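You operate a simulated robot arm through the tools that you are given. There is no shell and no other tool. Be economical: measure what you need, move in short steps, check, and stop when the job is done.

Carry out the task below with a simulated robot arm. There is one attempt and no reset: what you move stays moved.

TASK
Open the hopper flap.
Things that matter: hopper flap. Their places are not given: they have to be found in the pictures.

It is judged by the outcome, as a careful person would: the job done as asked, and still so three seconds after it is handed in. It fails if anything else is knocked over, pushed out of place, dropped, spilled or broken.

THE ROBOT
A 7-joint arm with a two-finger parallel gripper, fixed in place. Base frame: the origin is at the foot of the arm, x ahead of it, y to its left, z up. Lengths are in m, angles in degrees, forces in N, time in s.
Its first joint turns from -66.0 to 66.0 degrees. Payload 2.6 kg.
Tool frame: the origin (TCP) lies between the finger pads and is the grasp point; the fingertips stand 0.03 m ahead of it; z points along the fingers, y is the line along which they close. The gripper opens to 0.094 m. The fingers are 0.028 m wide and 0.01 m thick; the gripper's body (0.05 by 0.096 m) begins 0.055 m behind the TCP.
Orientation is that of the tool frame in the base frame, as a unit quaternion [x, y, z, w]. With the fingers straight down and closing along the base's y, the tool's x points along the base's -x, its y along +y and its z along -z.

THE INTERFACE
- The arm moves only by the tool play_rows. Its argument "deltas" is a list of rows, each a list of 2 entries, a list of its own where there are three numbers: the shift along the tool's x, y, z in m, then the turn, a rotation vector about the tool's x, y, z in degrees. In form: [[[x, y, z], [rx, ry, rz]], ...]. A call has 1 to 10 rows; each row is the pose to reach, as a shift and turn from the pose commanded when the call began, along the tool's axes at that moment. "fingers" is the gripper command, from -1 (shut) to 1 (fully open), values between in proportion, set as the call begins (left out, the last holds). A row lasts 0.2 s, in which the tool goes at most 0.05 m and 8.6 degrees; a call with a longer step from one row to the next is refused whole, and so is a gripper value outside its range. A pose out of reach is approached as far as the arm can. The call stops where the force on the tool passes 40 N (or 10 N more than at its start, if that is more) or the arm is blocked; 0.2 s more then pass. The fingers move at their own pace (about 0.072 m/s each) and stop on an object; they squeeze with about 32 N. The grip force told is the motor's: it shows also when the fingers shut on nothing. Time passes only in rows, and 0.2 s behind the last, so rows that repeat a pose let the fingers close. It gives the time, the measured TCP pose, the force on the tool (base axes), the opening and the grip force at its end, in the units of the frame above (readings bear some noise).
- Cameras (640 x 400 px; columns grow to the right, rows downward): "scene" is fixed at [0.0448, 0.431, 0.5915]; the picture's right is [-0.73, -0.69, 0.00], its down [-0.22, 0.23, -0.95] and it looks along [0.65, -0.69, -0.31] (base axes); focal length 372 px, centre (320, 200). "wrist" rides on the gripper at [-0.037, 0, -0.058] in the tool frame; the picture's right is [0.00, -1.00, 0.00], its down [0.97, 0.00, -0.24] and it looks along [0.24, 0.00, 0.97] (tool axes); focal length 218 px, centre (320, 200).
- camera(camera): a new picture of that camera. No time passes.
- probe_pixels(camera, pixels): there is no depth. For up to 12 entries [column, row, z] of the newest picture of that camera ("zoom" is the newest enlarged one), the place [x, y] in the base frame at which the ray of that pixel passes the height z, good to about 0.002 m. No time passes.
- zoom(camera, box): a new picture of the part [left, top, right, bottom] of that camera's present view, enlarged. No time passes.
- sign_off(): hands the job in; it is judged then, once.

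Work in short steps. Measure before you move; look again where a grasp or a placing could have gone wrong, and mend it. You have 60 turns and 30 pictures in all, the two below and enlarged ones among them. Open the gripper and draw the arm clear of the work before you hand the job in, unless the task says otherwise; then end with one line.

The tools are called as name(argument=value, ...) on one line, values as JSON. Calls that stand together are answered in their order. play_rows: Moves the arm, as the interface text tells. Its arguments: {"type":"object","properties":{"deltas":{"type":"array","items":{"type":"array"}},"fingers":{"type":"number"}},"required":["deltas"]} The other tools are called the same way: camera (camera) takes a picture; probe_pixels (camera, pixels) gives the place at which the rays of pixels pass given heights; zoom (camera, box) takes an enlarged picture of a part of a camera's view; sign_off () hands the job in.

At the start:

```text
clock: 0.0
tcp_pos: [0.3356, -0.0965, 0.365]
orientation: [0.0, 1.0, 0.0, 0.0]
ft_force: [-0.3, 0.0, 0.8]
grip_width: 0.0938
grasp_force: 0.0
```

scene: 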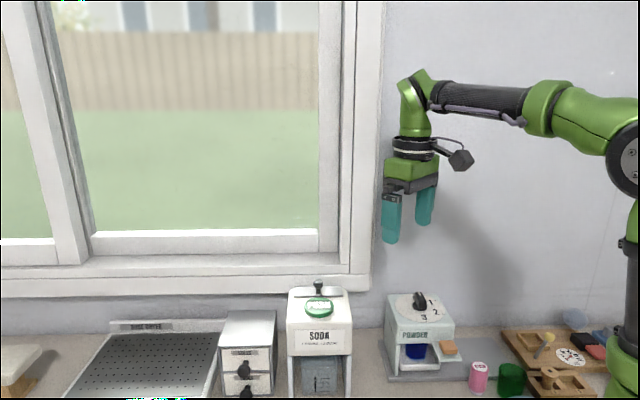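
wrist: 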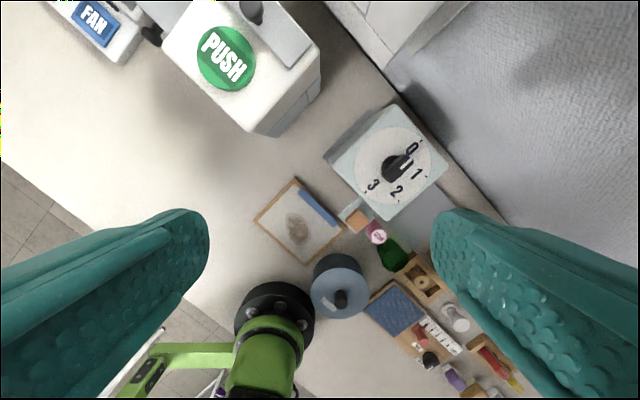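

The soda dispenser (scene ~320,310) has a plate with a knob on top, which may be the hopper flap. I'll look closer at it and at the powder machine.

zoom(camera="scene", box=[200, 260, 480, 400])

zoom(camera="wrist", box=[130, 0, 450, 200])

```text
2.29 times, centred on (340, 330) of scene
```

zoom: 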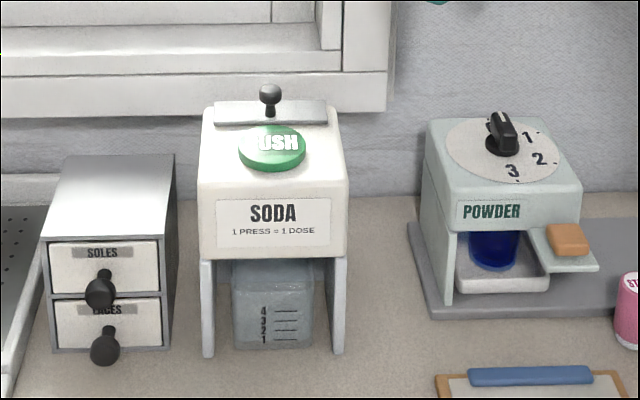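

```text
2.00 times, centred on (290, 100) of wrist
```

zoom: 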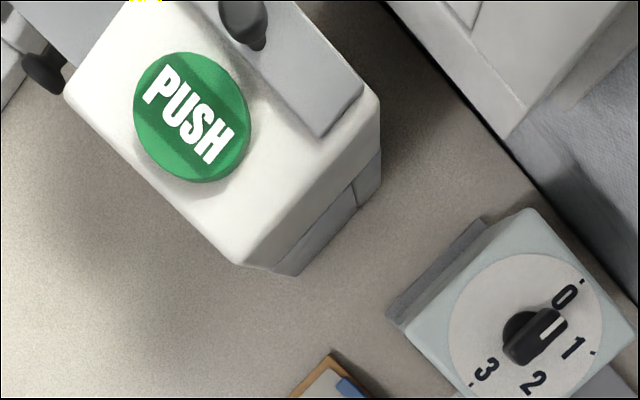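

probe_pixels(camera="scene", pixels=[[318, 285, 0.3], [318, 285, 0.34], [318, 285, 0.38], [319, 306, 0.3], [319, 306, 0.34], [293, 397, 0.158], [345, 397, 0.158]])

probe_pixels(camera="wrist", pixels=[[251, 10, 0.3], [251, 10, 0.34], [251, 10, 0.38], [226, 57, 0.3], [226, 57, 0.34], [290, 68, 0.3], [311, 45, 0.3], [250, 133, 0.28]])

```text
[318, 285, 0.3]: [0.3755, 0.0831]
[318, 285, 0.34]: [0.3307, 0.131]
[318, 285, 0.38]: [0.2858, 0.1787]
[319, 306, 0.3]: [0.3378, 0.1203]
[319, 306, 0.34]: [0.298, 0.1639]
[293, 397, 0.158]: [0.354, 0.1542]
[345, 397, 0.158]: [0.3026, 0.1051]
```

```text
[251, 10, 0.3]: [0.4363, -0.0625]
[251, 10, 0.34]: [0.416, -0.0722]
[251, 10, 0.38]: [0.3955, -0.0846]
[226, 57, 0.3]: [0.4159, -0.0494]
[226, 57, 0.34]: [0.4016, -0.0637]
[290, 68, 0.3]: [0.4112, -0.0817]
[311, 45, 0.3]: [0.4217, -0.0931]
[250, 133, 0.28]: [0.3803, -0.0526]
```

probe_pixels(camera="scene", pixels=[[318, 285, 0.2], [318, 285, 0.22], [320, 307, 0.2], [320, 307, 0.18], [418, 302, 0.2], [418, 302, 0.1], [418, 302, 0.0], [293, 397, 0.0], [293, 397, 0.05], [345, 397, 0.05]])

probe_pixels(camera="wrist", pixels=[[251, 10, 0.2], [251, 10, 0.22], [226, 57, 0.2], [226, 57, 0.18], [397, 167, 0.2], [397, 167, 0.1], [397, 167, 0.0], [290, 68, 0.18], [321, 45, 0.18]])

```text
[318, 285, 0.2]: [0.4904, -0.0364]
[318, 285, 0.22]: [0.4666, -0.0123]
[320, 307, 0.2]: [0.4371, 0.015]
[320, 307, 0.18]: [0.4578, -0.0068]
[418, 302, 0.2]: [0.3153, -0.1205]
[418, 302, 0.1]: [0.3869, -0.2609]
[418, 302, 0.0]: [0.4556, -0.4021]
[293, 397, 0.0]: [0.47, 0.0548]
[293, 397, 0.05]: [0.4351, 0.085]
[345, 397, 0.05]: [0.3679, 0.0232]
```

```text
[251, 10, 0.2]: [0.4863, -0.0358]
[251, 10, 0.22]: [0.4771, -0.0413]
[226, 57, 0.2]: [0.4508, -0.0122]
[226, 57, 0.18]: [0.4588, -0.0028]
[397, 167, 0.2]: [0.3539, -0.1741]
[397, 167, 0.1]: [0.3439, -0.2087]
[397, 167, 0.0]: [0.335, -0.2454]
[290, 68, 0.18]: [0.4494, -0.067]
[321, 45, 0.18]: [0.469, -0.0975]
```

Triangulating both views: knob ball about (0.487,-0.036,0.20), button top about z 0.18, hinge axis roughly 45° in the base plane. I'll move above it, turning 45° about tool z, for a close look.

play_rows(deltas=[[[-0.02, 0.012, 0], [0, 0, 8]], [[-0.045, 0.024, 0.005], [0, 0, 16]], [[-0.07, 0.036, 0.01], [0, 0, 24]], [[-0.095, 0.048, 0.015], [0, 0, 32]], [[-0.115, 0.058, 0.02], [0, 0, 40]], [[-0.13, 0.062, 0.025], [0, 0, 45]], [[-0.13, 0.062, 0.025], [0, 0, 45]]], fingers=1)

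camera(camera="wrist")

camera(camera="scene")

```text
clock: 1.6
tcp_pos: [0.4654, -0.0306, 0.3393]
orientation: [0.384, 0.923, 0.0, 0.001]
ft_force: [0.2, 0.0, -0.5]
grip_width: 0.0941
grasp_force: 0.0
```

```text
25 pictures are left
```

wrist: 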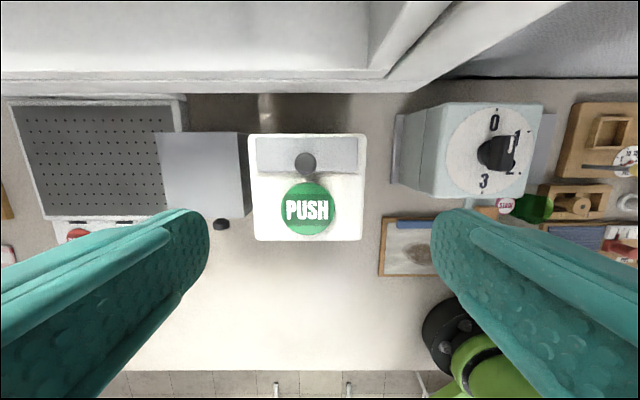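

```text
24 pictures are left
```

scene: 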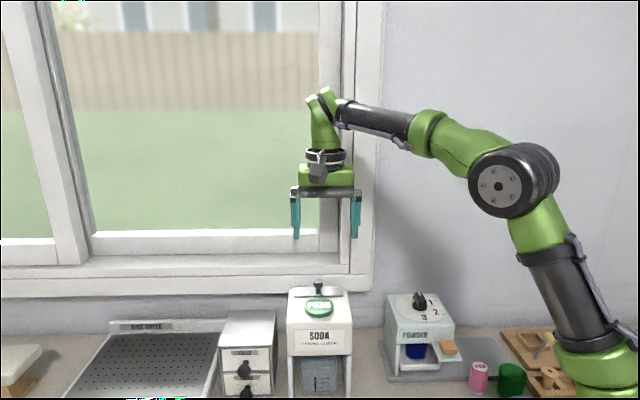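

Aligned now. I'll enlarge the flap (wrist ~305,165).

zoom(camera="wrist", box=[225, 90, 385, 250])

zoom(camera="scene", box=[270, 265, 370, 345])

probe_pixels(camera="wrist", pixels=[[305, 162, 0.2], [305, 162, 0.19], [257, 137, 0.17], [358, 137, 0.17], [257, 172, 0.17], [358, 172, 0.17], [307, 210, 0.18]])

probe_pixels(camera="scene", pixels=[[318, 285, 0.2], [318, 285, 0.19], [295, 313, 0.17], [342, 313, 0.17]])

```text
2.50 times, centred on (305, 170) of wrist
```

zoom: 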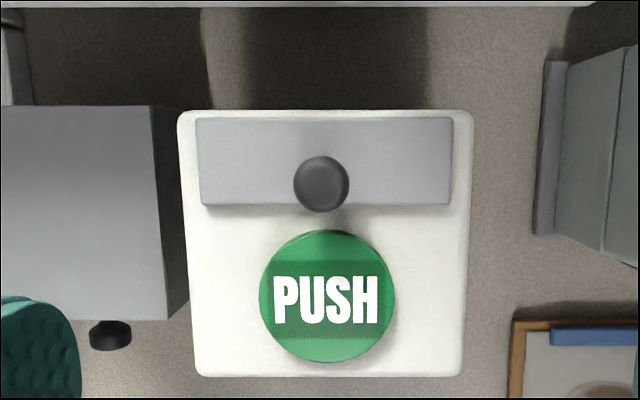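

```text
5.00 times, centred on (320, 305) of scene
```

zoom: 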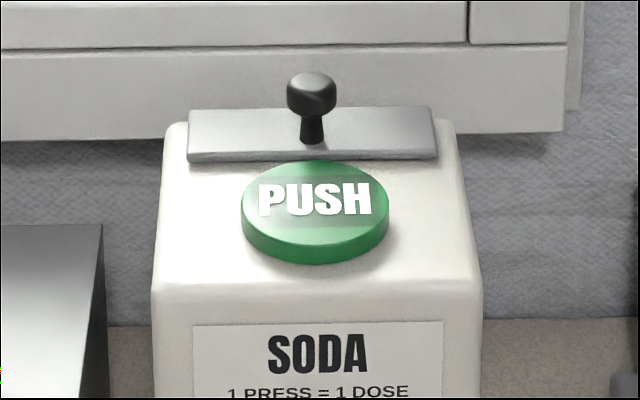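

```text
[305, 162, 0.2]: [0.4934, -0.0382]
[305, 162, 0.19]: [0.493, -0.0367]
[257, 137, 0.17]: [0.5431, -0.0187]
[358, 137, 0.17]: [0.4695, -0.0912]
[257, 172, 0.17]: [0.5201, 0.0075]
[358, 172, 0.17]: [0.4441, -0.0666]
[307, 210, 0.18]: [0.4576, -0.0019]
```

```text
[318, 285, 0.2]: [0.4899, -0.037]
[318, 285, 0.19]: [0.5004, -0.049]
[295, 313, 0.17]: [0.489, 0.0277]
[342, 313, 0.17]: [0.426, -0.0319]
```

Knob ball centre ≈ (0.492,-0.038,0.199), about 20 mm wide, plate about 100×35 mm with the knob nearer the front edge, so the hinge is likely at the back. I check how close the sill behind is.

probe_pixels(camera="scene", pixels=[[335, 292, 0.15], [335, 292, 0.2], [335, 292, 0.1], [340, 272, 0.2], [340, 272, 0.25]])

probe_pixels(camera="wrist", pixels=[[305, 94, 0.1], [305, 94, 0.15], [305, 94, 0.2], [305, 72, 0.2], [305, 72, 0.25], [305, 72, 0.15]])

```text
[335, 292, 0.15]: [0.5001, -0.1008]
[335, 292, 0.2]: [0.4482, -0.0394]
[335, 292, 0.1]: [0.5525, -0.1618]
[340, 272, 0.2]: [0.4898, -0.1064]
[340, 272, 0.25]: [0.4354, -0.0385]
```

```text
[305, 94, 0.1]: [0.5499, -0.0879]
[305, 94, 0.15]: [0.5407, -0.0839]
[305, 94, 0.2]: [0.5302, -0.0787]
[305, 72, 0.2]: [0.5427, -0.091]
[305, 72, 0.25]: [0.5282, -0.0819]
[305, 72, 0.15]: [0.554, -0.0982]
```

Sill face is about 75 mm behind the knob, so there's room. I half-close the fingers and descend above the knob with tips at ~z 0.215 first.

play_rows(deltas=[[[-0.012, 0.007, 0.02], [0, 0, 0]], [[-0.024, 0.0136, 0.045], [0, 0, 0]], [[-0.024, 0.0136, 0.07], [0, 0, 0]], [[-0.024, 0.0136, 0.085], [0, 0, 0]], [[-0.024, 0.0136, 0.09], [0, 0, 0]]], fingers=0.1)

camera(camera="wrist")

zoom(camera="scene", box=[240, 190, 400, 330])

```text
clock: 2.8
tcp_pos: [0.4914, -0.0429, 0.2509]
orientation: [0.383, 0.924, 0.0, -0.001]
ft_force: [0.0, 0.1, 0.0]
grip_width: 0.0517
grasp_force: 0.0
```

```text
21 pictures are left
```

wrist: 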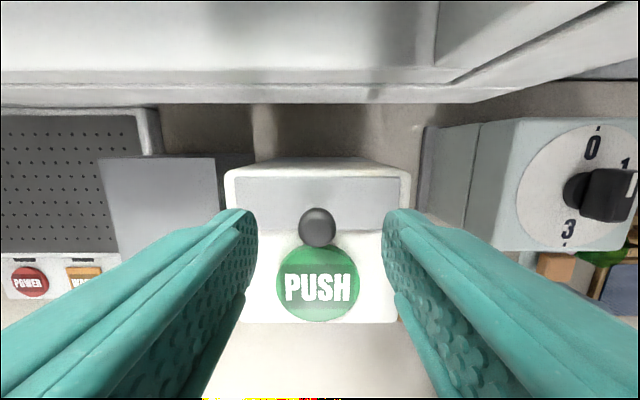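

```text
2.86 times, centred on (320, 260) of scene
```

zoom: 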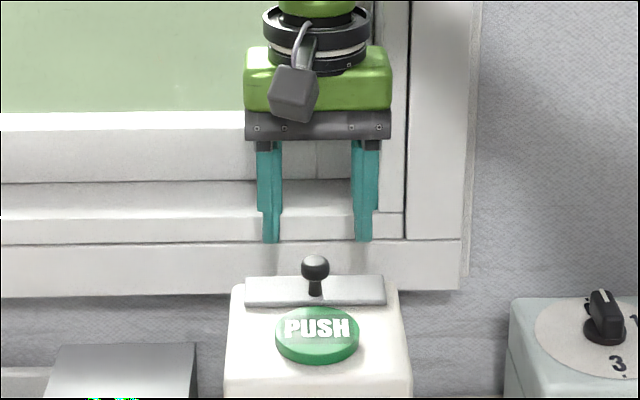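

The knob sits between the fingers at (317,227). I check its place again before the last descent.

probe_pixels(camera="wrist", pixels=[[317.5, 226, 0.205], [317.5, 226, 0.198], [317.5, 226, 0.19], [317, 178, 0.175], [317, 178, 0.18], [317, 230, 0.175]])

probe_pixels(camera="zoom", pixels=[[315, 267, 0.205], [315, 267, 0.198], [315, 267, 0.19]])

```text
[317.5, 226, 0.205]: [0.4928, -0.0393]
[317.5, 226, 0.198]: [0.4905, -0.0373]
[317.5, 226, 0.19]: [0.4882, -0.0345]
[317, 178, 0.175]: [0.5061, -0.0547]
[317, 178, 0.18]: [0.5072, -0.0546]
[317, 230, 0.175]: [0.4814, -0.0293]
```

```text
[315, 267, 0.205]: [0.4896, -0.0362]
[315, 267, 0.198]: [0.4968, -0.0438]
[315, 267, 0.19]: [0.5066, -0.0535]
```

play_rows(deltas=[[[0.003, 0.001, 0.012], [0, 0, 0]], [[0.003, 0.001, 0.024], [0, 0, 0]], [[0.003, 0.001, 0.031], [0, 0, 0]]])

zoom(camera="scene", box=[260, 230, 380, 330])

```text
clock: 3.6
tcp_pos: [0.4909, -0.0378, 0.2194]
orientation: [0.383, 0.924, 0.0, -0.001]
ft_force: [-0.2, 0.7, 0.3]
grip_width: 0.0517
grasp_force: 0.0
```

```text
4.00 times, centred on (320, 280) of scene
```

zoom: 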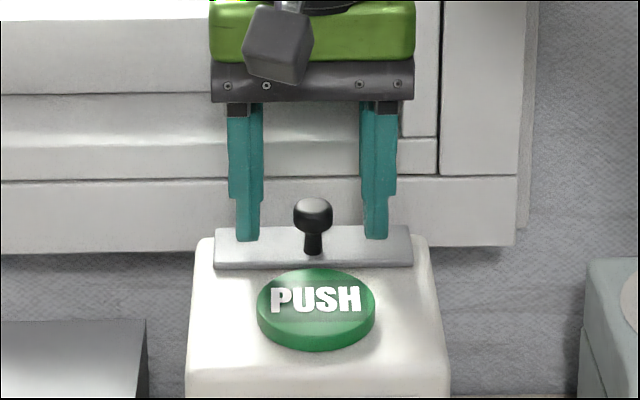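

Fingertips straddle the ball and stay above the plate with no contact. Closing on the knob.

play_rows(deltas=[[[0, 0, 0], [0, 0, 0]], [[0, 0, 0], [0, 0, 0]], [[0, 0, 0], [0, 0, 0]]], fingers=-1)

```text
clock: 4.4
tcp_pos: [0.4911, -0.0379, 0.2187]
orientation: [0.383, 0.924, -0.001, 0.0]
ft_force: [-6.3, -1.5, 0.2]
grip_width: 0.019
grasp_force: 45.3
```

Gripped at 19 mm. Small trial along a back-hinge arc: 4 mm back, 4 mm up.

play_rows(deltas=[[[-0.001, 0, -0.001], [0, 0, 0]], [[-0.0025, 0, -0.0025], [0, 0, 0]], [[-0.0045, 0, -0.0038], [0, 0, 0]]])

zoom(camera="scene", box=[280, 260, 360, 320])

```text
clock: 5.2
tcp_pos: [0.492, -0.0393, 0.2202]
orientation: [0.383, 0.924, 0.0, -0.008]
ft_force: [-20.8, 7.4, -17.9]
grip_width: 0.0195
grasp_force: 45.2
```

```text
6.67 times, centred on (320, 290) of scene
```

zoom: 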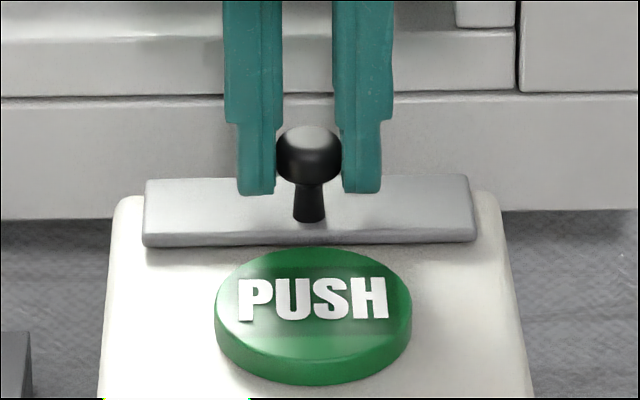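

The knob resists with ~20 N back and 18 N down, with little motion. I'll try pure lift from the original height to see which way it's free.

play_rows(deltas=[[[0.002, 0, 0], [0, 0, 0]], [[0.0045, 0, 0], [0, 0, 0]], [[0.0045, 0, 0], [0, 0, 0]]])

play_rows(deltas=[[[0, 0, -0.001], [0, 0, 0]], [[0, 0, -0.002], [0, 0, 0]], [[0, 0, -0.003], [0, 0, 0]], [[0, 0, -0.004], [0, 0, 0]]])

```text
clock: 6.0
tcp_pos: [0.4929, -0.04, 0.2215]
orientation: [0.382, 0.924, -0.002, 0.0]
ft_force: [11.7, 2.1, -30.1]
grip_width: 0.0192
grasp_force: 45.1
```

```text
clock: 7.0
tcp_pos: [0.4912, -0.0388, 0.226]
orientation: [0.382, 0.924, -0.001, 0.0]
ft_force: [21.9, -0.3, -28.2]
grip_width: 0.019
grasp_force: 45.1
```

zoom(camera="scene", box=[280, 260, 360, 320])

```text
6.67 times, centred on (320, 290) of scene
```

zoom: 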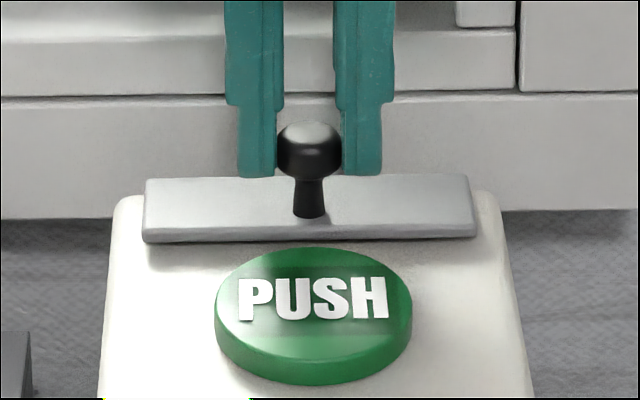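

The fingers slipped up the head, but the plate front rose a touch, so the hinge is at the back and stiff. I'll regrip deeper, then turn the tool about the hinge line along with the flap.

play_rows(deltas=[[[0, 0, 0], [0, 0, 0]], [[0, 0, 0], [0, 0, 0]]], fingers=-0.3)

```text
clock: 7.6
tcp_pos: [0.4915, -0.039, 0.2285]
orientation: [0.382, 0.924, 0.0, 0.0]
ft_force: [-1.0, -0.1, 0.3]
grip_width: 0.0331
grasp_force: 0.0
```

play_rows(deltas=[[[0, 0, 0.006], [0, 0, 0]], [[0, 0, 0.012], [0, 0, 0]], [[0, 0, 0.0135], [0, 0, 0]]])

zoom(camera="scene", box=[280, 260, 360, 320])

```text
clock: 8.4
tcp_pos: [0.4923, -0.0406, 0.215]
orientation: [0.382, 0.924, -0.001, -0.001]
ft_force: [-0.3, -0.2, 0.0]
grip_width: 0.0332
grasp_force: 0.1
```

```text
6.67 times, centred on (320, 290) of scene
```

zoom: 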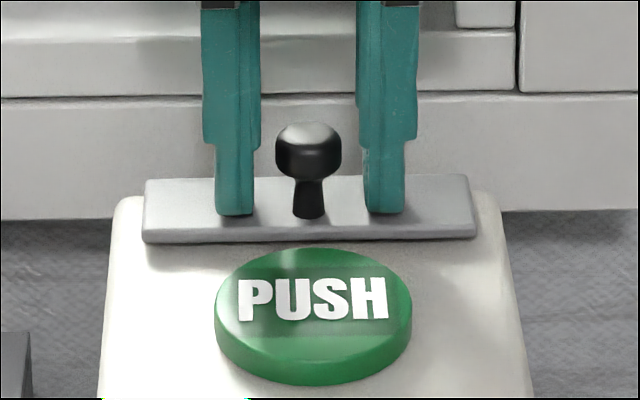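

The knob held its slightly raised position (a friction hinge), and the fingertips now reach well below the head. Grip and rotate about the hinge.

play_rows(deltas=[[[0, 0, 0], [0, 0, 0]], [[0, 0, 0], [0, 0, 0]], [[-0.0014, 0, -0.0008], [0, 2, 0]], [[-0.0028, 0, -0.0015], [0, 4, 0]], [[-0.0043, 0, -0.0022], [0, 6, 0]], [[-0.0057, 0, -0.0028], [0, 8, 0]], [[-0.0072, 0, -0.0034], [0, 10, 0]], [[-0.0086, 0, -0.0039], [0, 12, 0]]], fingers=-1)

zoom(camera="scene", box=[260, 240, 380, 330])

```text
clock: 10.2
tcp_pos: [0.4966, -0.0444, 0.2188]
orientation: [0.38, 0.919, 0.041, -0.097]
ft_force: [-11.0, 3.8, 14.7]
grip_width: 0.0191
grasp_force: 44.9
```

```text
4.44 times, centred on (320, 285) of scene
```

zoom: 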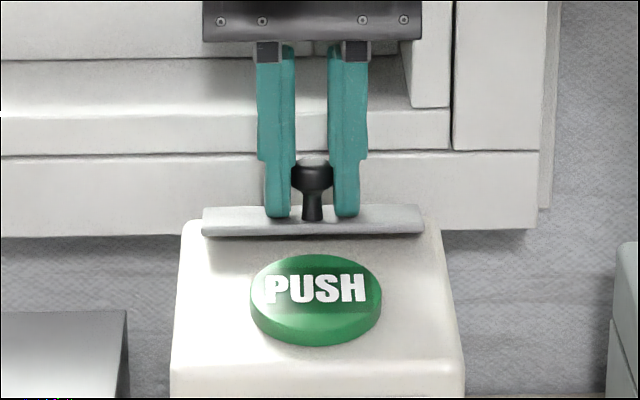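

It's opening (~12° now), with modest forces. Continuing the same arc another 10°.

play_rows(deltas=[[[-0.0013, 0, -0.0009], [0, 2, 0]], [[-0.0026, 0, -0.0017], [0, 4, 0]], [[-0.0039, 0, -0.0025], [0, 6, 0]], [[-0.0053, 0, -0.0033], [0, 8, 0]], [[-0.0067, 0, -0.004], [0, 10, 0]]])

camera(camera="scene")

camera(camera="wrist")

```text
clock: 11.4
tcp_pos: [0.5019, -0.0507, 0.2196]
orientation: [0.373, 0.908, 0.073, -0.177]
ft_force: [-4.9, 5.8, 14.2]
grip_width: 0.0191
grasp_force: 45.0
```

```text
14 pictures are left
```

scene: 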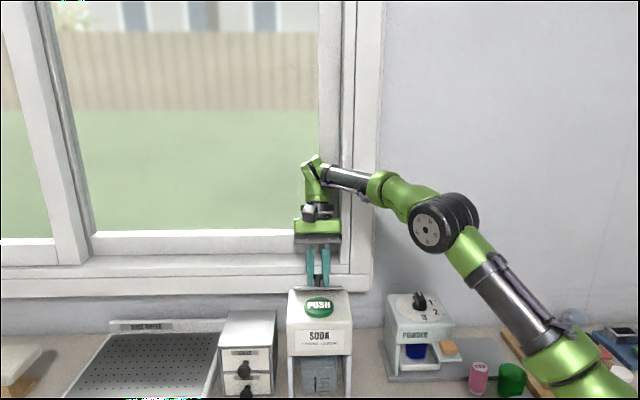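

```text
13 pictures are left
```

wrist: 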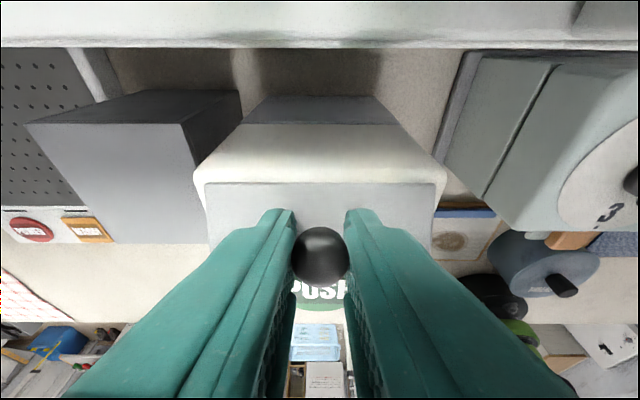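

Opened about 20°. Before the hand gets near the window I'll release, back out along the fingers, and afterwards push the flap onward from the front with an oppositely tilted hand.

play_rows(deltas=[[[0, 0, 0], [0, 0, 0]], [[0, 0, 0], [0, 0, 0]], [[0, 0, -0.02], [0, 0, 0]], [[0, 0, -0.045], [0, 0, 0]], [[0.01, 0, -0.06], [0, -8, 0]], [[0.025, 0, -0.07], [0, -16, 0]], [[0.04, 0, -0.075], [0, -24, 0]], [[0.055, 0, -0.075], [0, -32, 0]], [[0.065, 0, -0.075], [0, -40, 0]]], fingers=-0.3)

play_rows(deltas=[[[0, 0, 0], [0, 0, 0]], [[0, 0, 0], [0, 0, 0]]], fingers=-1)

zoom(camera="scene", box=[240, 190, 400, 330])

camera(camera="wrist")

```text
clock: 13.4
tcp_pos: [0.4812, -0.0273, 0.3123]
orientation: [0.378, 0.912, -0.06, 0.146]
ft_force: [-0.6, -0.4, -0.8]
grip_width: 0.0328
grasp_force: 0.0
out of reach, approached as far as the arm can: row 4
```

```text
clock: 14.0
tcp_pos: [0.4807, -0.0261, 0.3144]
orientation: [0.378, 0.912, -0.06, 0.145]
ft_force: [-0.5, -0.8, 0.2]
grip_width: 0.0
grasp_force: 32.1
```

```text
2.86 times, centred on (320, 260) of scene
```

zoom: 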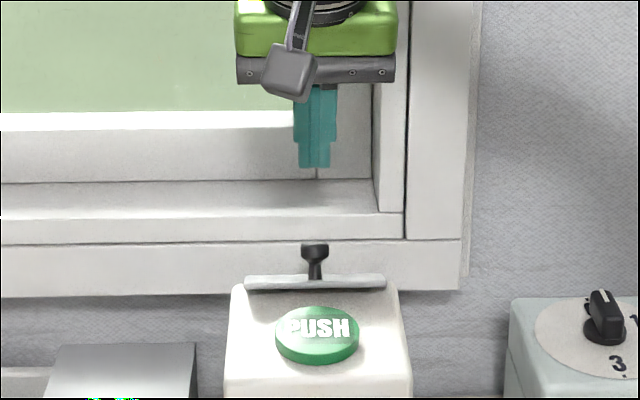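

```text
11 pictures are left
```

wrist: 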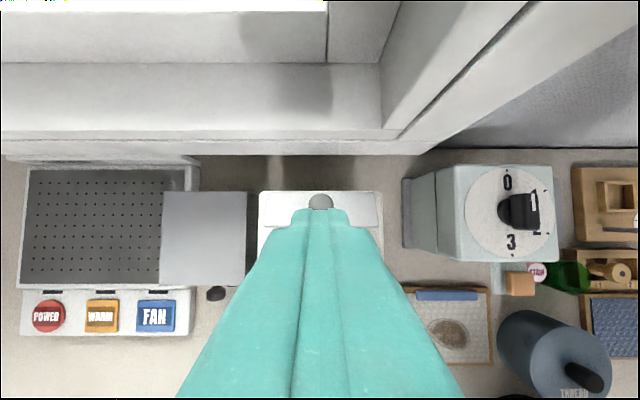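

Flap holds at ~20°. Hand tilted 18° with tips leading to the back. I lower the closed fingers in front of the knob, above the button (tips z ≥0.19).

play_rows(deltas=[[[0.02, 0, 0.01], [0, 0, 0]], [[0.03, 0, 0.04], [0, 0, 0]], [[0.037, 0, 0.065], [0, 0, 0]], [[0.0396, 0, 0.0785], [0, 0, 0]], [[0.0406, 0, 0.0835], [0, 0, 0]], [[0.0406, 0, 0.0835], [0, 0, 0]]])

zoom(camera="scene", box=[260, 240, 380, 330])

```text
clock: 15.4
tcp_pos: [0.4701, -0.0182, 0.2219]
orientation: [0.378, 0.912, -0.06, 0.144]
ft_force: [0.6, -0.1, 0.5]
grip_width: 0.0
grasp_force: 32.6
```

```text
4.44 times, centred on (320, 285) of scene
```

zoom: 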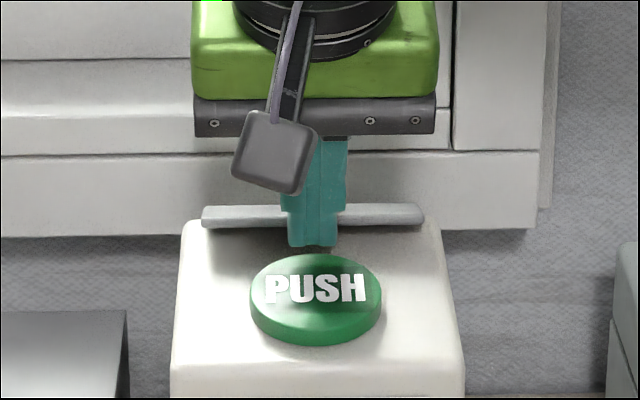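

In place, no contact. Pushing backward 20 mm with a slight rise.

play_rows(deltas=[[[-0.004, 0, 0.0009], [0, 0, 0]], [[-0.008, 0, 0.0016], [0, 0, 0]], [[-0.012, 0, 0.0023], [0, 0, 0]], [[-0.016, 0, 0.003], [0, 0, 0]], [[-0.02, 0, 0.0033], [0, 0, 0]]])

zoom(camera="scene", box=[260, 240, 380, 330])

```text
clock: 16.3
tcp_pos: [0.479, -0.0243, 0.2261]
orientation: [0.38, 0.912, -0.057, 0.143]
ft_force: [-2.2, 2.3, 2.0]
grip_width: 0.0
grasp_force: 32.1
stopped in row 4: the force on the tool passed its limit (the readings are from after the stop); the commanded pose is now the measured one
```

```text
4.44 times, centred on (320, 285) of scene
```

zoom: 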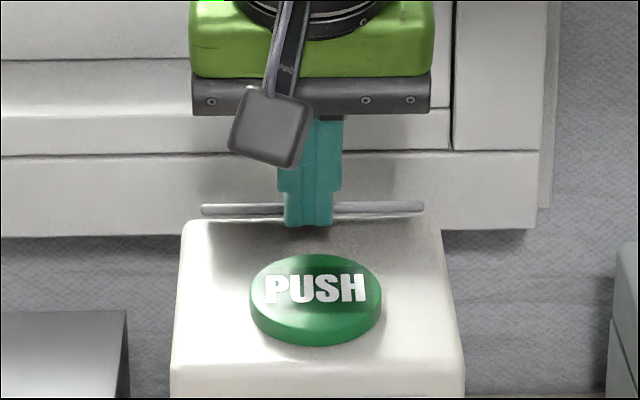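

Flap is now ~30°. Raise the push point 5 mm and push on more slowly.

play_rows(deltas=[[[0.0, 0, -0.005], [0, 0, 0]], [[-0.002, 0, -0.005], [0, 0, 0]], [[-0.004, 0, -0.0045], [0, 0, 0]], [[-0.006, 0, -0.004], [0, 0, 0]], [[-0.008, 0, -0.0035], [0, 0, 0]], [[-0.01, 0, -0.003], [0, 0, 0]], [[-0.012, 0, -0.0025], [0, 0, 0]], [[-0.014, 0, -0.002], [0, 0, 0]], [[-0.016, 0, -0.0015], [0, 0, 0]], [[-0.018, 0, -0.001], [0, 0, 0]]])

zoom(camera="scene", box=[260, 240, 380, 330])

```text
clock: 18.2
tcp_pos: [0.489, -0.0323, 0.2358]
orientation: [0.381, 0.911, -0.055, 0.146]
ft_force: [-2.9, 0.1, 3.5]
grip_width: 0.0
grasp_force: 31.7
stopped in row 9: the force on the tool passed its limit (the readings are from after the stop); the commanded pose is now the measured one
```

```text
4.44 times, centred on (320, 285) of scene
```

zoom: 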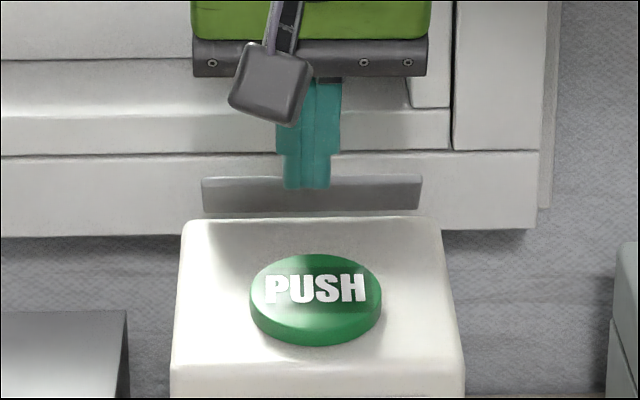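

Now about 60–65°. I back off slightly, lower 8 mm so the tip bears on the underside near the free edge, and push on past vertical.

play_rows(deltas=[[[0.0057, 0, -0.0019], [0, 0, 0]], [[0.0082, 0, 0.0057], [0, 0, 0]], [[0.0042, 0, 0.007], [0, 0, 0]], [[0.0012, 0, 0.008], [0, 0, 0]], [[-0.0018, 0, 0.009], [0, 0, 0]], [[-0.0048, 0, 0.01], [0, 0, 0]], [[-0.0078, 0, 0.011], [0, 0, 0]], [[-0.0108, 0, 0.012], [0, 0, 0]], [[-0.0138, 0, 0.013], [0, 0, 0]], [[-0.0168, 0, 0.014], [0, 0, 0]]])

zoom(camera="scene", box=[260, 240, 380, 330])

```text
clock: 18.9
tcp_pos: [0.4841, -0.0263, 0.2323]
orientation: [0.382, 0.911, -0.053, 0.147]
ft_force: [-1.8, 0.4, 1.8]
grip_width: 0.0002
grasp_force: 32.3
stopped in row 3: the force on the tool passed its limit (the readings are from after the stop); the commanded pose is now the measured one
```

```text
4.44 times, centred on (320, 285) of scene
```

zoom: 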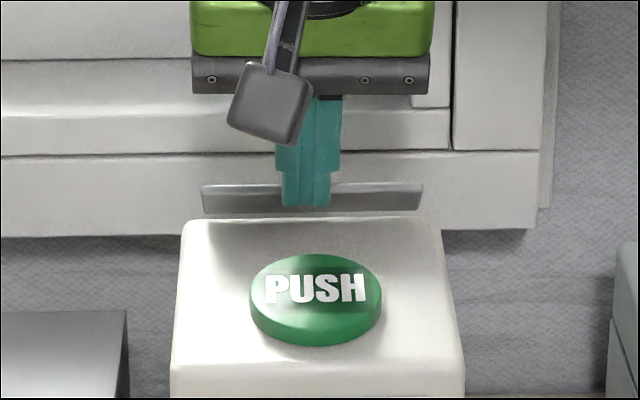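

The lowering pressed the edge slightly. I back off 12 mm first, then lower 7 mm, then push.

play_rows(deltas=[[[0.0114, 0, -0.0037], [0, 0, 0]], [[0.0114, 0, -0.0037], [0, 0, 0]], [[0.0136, 0, 0.003], [0, 0, 0]], [[0.0136, 0, 0.003], [0, 0, 0]]])

play_rows(deltas=[[[-0.003, 0, 0.001], [0, 0, 0]], [[-0.006, 0, 0.002], [0, 0, 0]], [[-0.009, 0, 0.0028], [0, 0, 0]], [[-0.012, 0, 0.0034], [0, 0, 0]], [[-0.0145, 0, 0.004], [0, 0, 0]], [[-0.017, 0, 0.0046], [0, 0, 0]], [[-0.0195, 0, 0.0052], [0, 0, 0]], [[-0.022, 0, 0.0058], [0, 0, 0]], [[-0.0245, 0, 0.0064], [0, 0, 0]], [[-0.027, 0, 0.007], [0, 0, 0]]])

zoom(camera="scene", box=[260, 240, 380, 330])

```text
clock: 19.9
tcp_pos: [0.4742, -0.0176, 0.2243]
orientation: [0.383, 0.911, -0.053, 0.146]
ft_force: [-0.2, -0.8, 0.2]
grip_width: 0.0001
grasp_force: 32.1
```

```text
clock: 22.1
tcp_pos: [0.4919, -0.0335, 0.2263]
orientation: [0.383, 0.912, -0.05, 0.14]
ft_force: [-30.4, 20.9, 4.7]
grip_width: 0.0001
grasp_force: 31.8
```

```text
4.44 times, centred on (320, 285) of scene
```

zoom: 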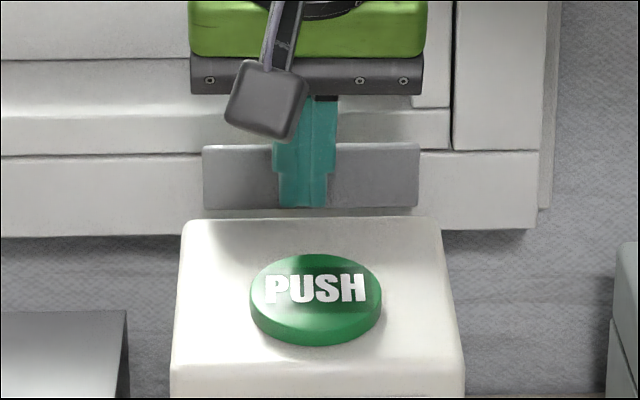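

Around 80° now. I ease off, raise 5 mm for leverage, and push a little more to see if it reaches its stop.

play_rows(deltas=[[[0.005, 0, -0.002], [0, 0, 0]], [[0.0035, 0, -0.0065], [0, 0, 0]], [[0, 0, -0.0055], [0, 0, 0]], [[-0.003, 0, -0.0045], [0, 0, 0]], [[-0.005, 0, -0.0038], [0, 0, 0]], [[-0.007, 0, -0.003], [0, 0, 0]], [[-0.009, 0, -0.0024], [0, 0, 0]], [[-0.011, 0, -0.0018], [0, 0, 0]], [[-0.013, 0, -0.0012], [0, 0, 0]], [[-0.015, 0, -0.0006], [0, 0, 0]]])

zoom(camera="scene", box=[260, 240, 380, 330])

```text
clock: 23.1
tcp_pos: [0.4904, -0.035, 0.2298]
orientation: [0.386, 0.911, -0.049, 0.138]
ft_force: [-4.0, 2.2, 0.2]
grip_width: 0.0
grasp_force: 31.9
stopped in row 4: the force on the tool passed its limit (the readings are from after the stop); the commanded pose is now the measured one
```

```text
4.44 times, centred on (320, 285) of scene
```

zoom: 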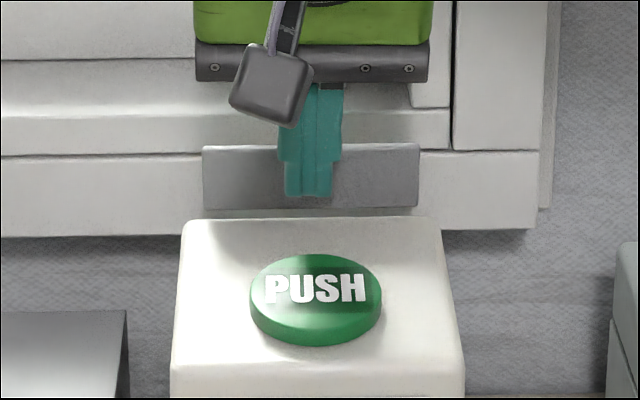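

It met the force limit without moving; one more slow push to tell stop from stiffness.

play_rows(deltas=[[[-0.001, 0, 0.0003], [0, 0, 0]], [[-0.002, 0, 0.0006], [0, 0, 0]], [[-0.003, 0, 0.001], [0, 0, 0]], [[-0.004, 0, 0.0013], [0, 0, 0]], [[-0.005, 0, 0.0016], [0, 0, 0]], [[-0.006, 0, 0.002], [0, 0, 0]], [[-0.007, 0, 0.0023], [0, 0, 0]], [[-0.008, 0, 0.0026], [0, 0, 0]]])

```text
clock: 24.3
tcp_pos: [0.4913, -0.0344, 0.2291]
orientation: [0.387, 0.912, -0.047, 0.131]
ft_force: [-3.8, 1.6, 0.6]
grip_width: 0.0
grasp_force: 32.2
stopped in row 6: the force on the tool passed its limit (the readings are from after the stop); the commanded pose is now the measured one
```

It doesn't move further: it's at its stop. Withdrawing to the front and up, then opening the gripper.

play_rows(deltas=[[[0.0285, 0, -0.0093], [0, 0, 0]], [[0.038, 0, -0.044], [0, 0, 0]], [[0.034, 0, -0.09], [0, 0, 0]], [[0.03, 0, -0.13], [0, 0, 0]]])

play_rows(deltas=[[[0.03, 0, -0.01], [0, 0, 0]], [[0.06, 0, -0.02], [0, 0, 0]], [[0.09, 0, -0.03], [0, 0, 0]], [[0.09, 0, -0.03], [0, 0, 0]], [[0.09, 0, -0.03], [0, 0, 0]]], fingers=1)

camera(camera="scene")

camera(camera="wrist")

```text
clock: 25.3
tcp_pos: [0.4466, 0.0115, 0.3463]
orientation: [0.387, 0.911, -0.048, 0.132]
ft_force: [0.3, 0.0, 1.0]
grip_width: 0.0
grasp_force: 32.2
```

```text
clock: 26.5
tcp_pos: [0.3763, 0.0785, 0.3507]
orientation: [0.388, 0.911, -0.048, 0.131]
ft_force: [-0.1, 0.4, 0.2]
grip_width: 0.0937
grasp_force: 0.0
```

```text
4 pictures are left
```

scene: 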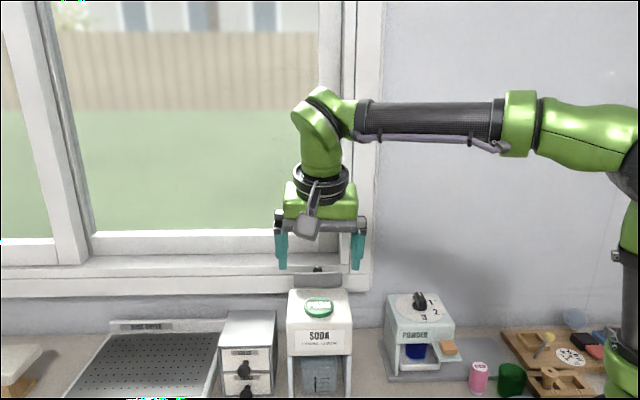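

```text
3 pictures are left
```

wrist: 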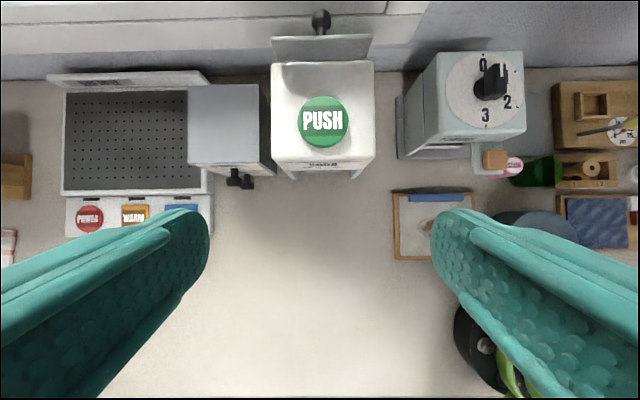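

The flap stands upright with its knob pointing back, and nothing else looks displaced. The arm is clear and the gripper is open.

sign_off()

```text
The job is handed in.
```

I opened the hopper flap on the soda dispenser to its stop. It was standing upright when I handed the job in, with the gripper open, the arm clear and nothing else out of place in the last pictures.
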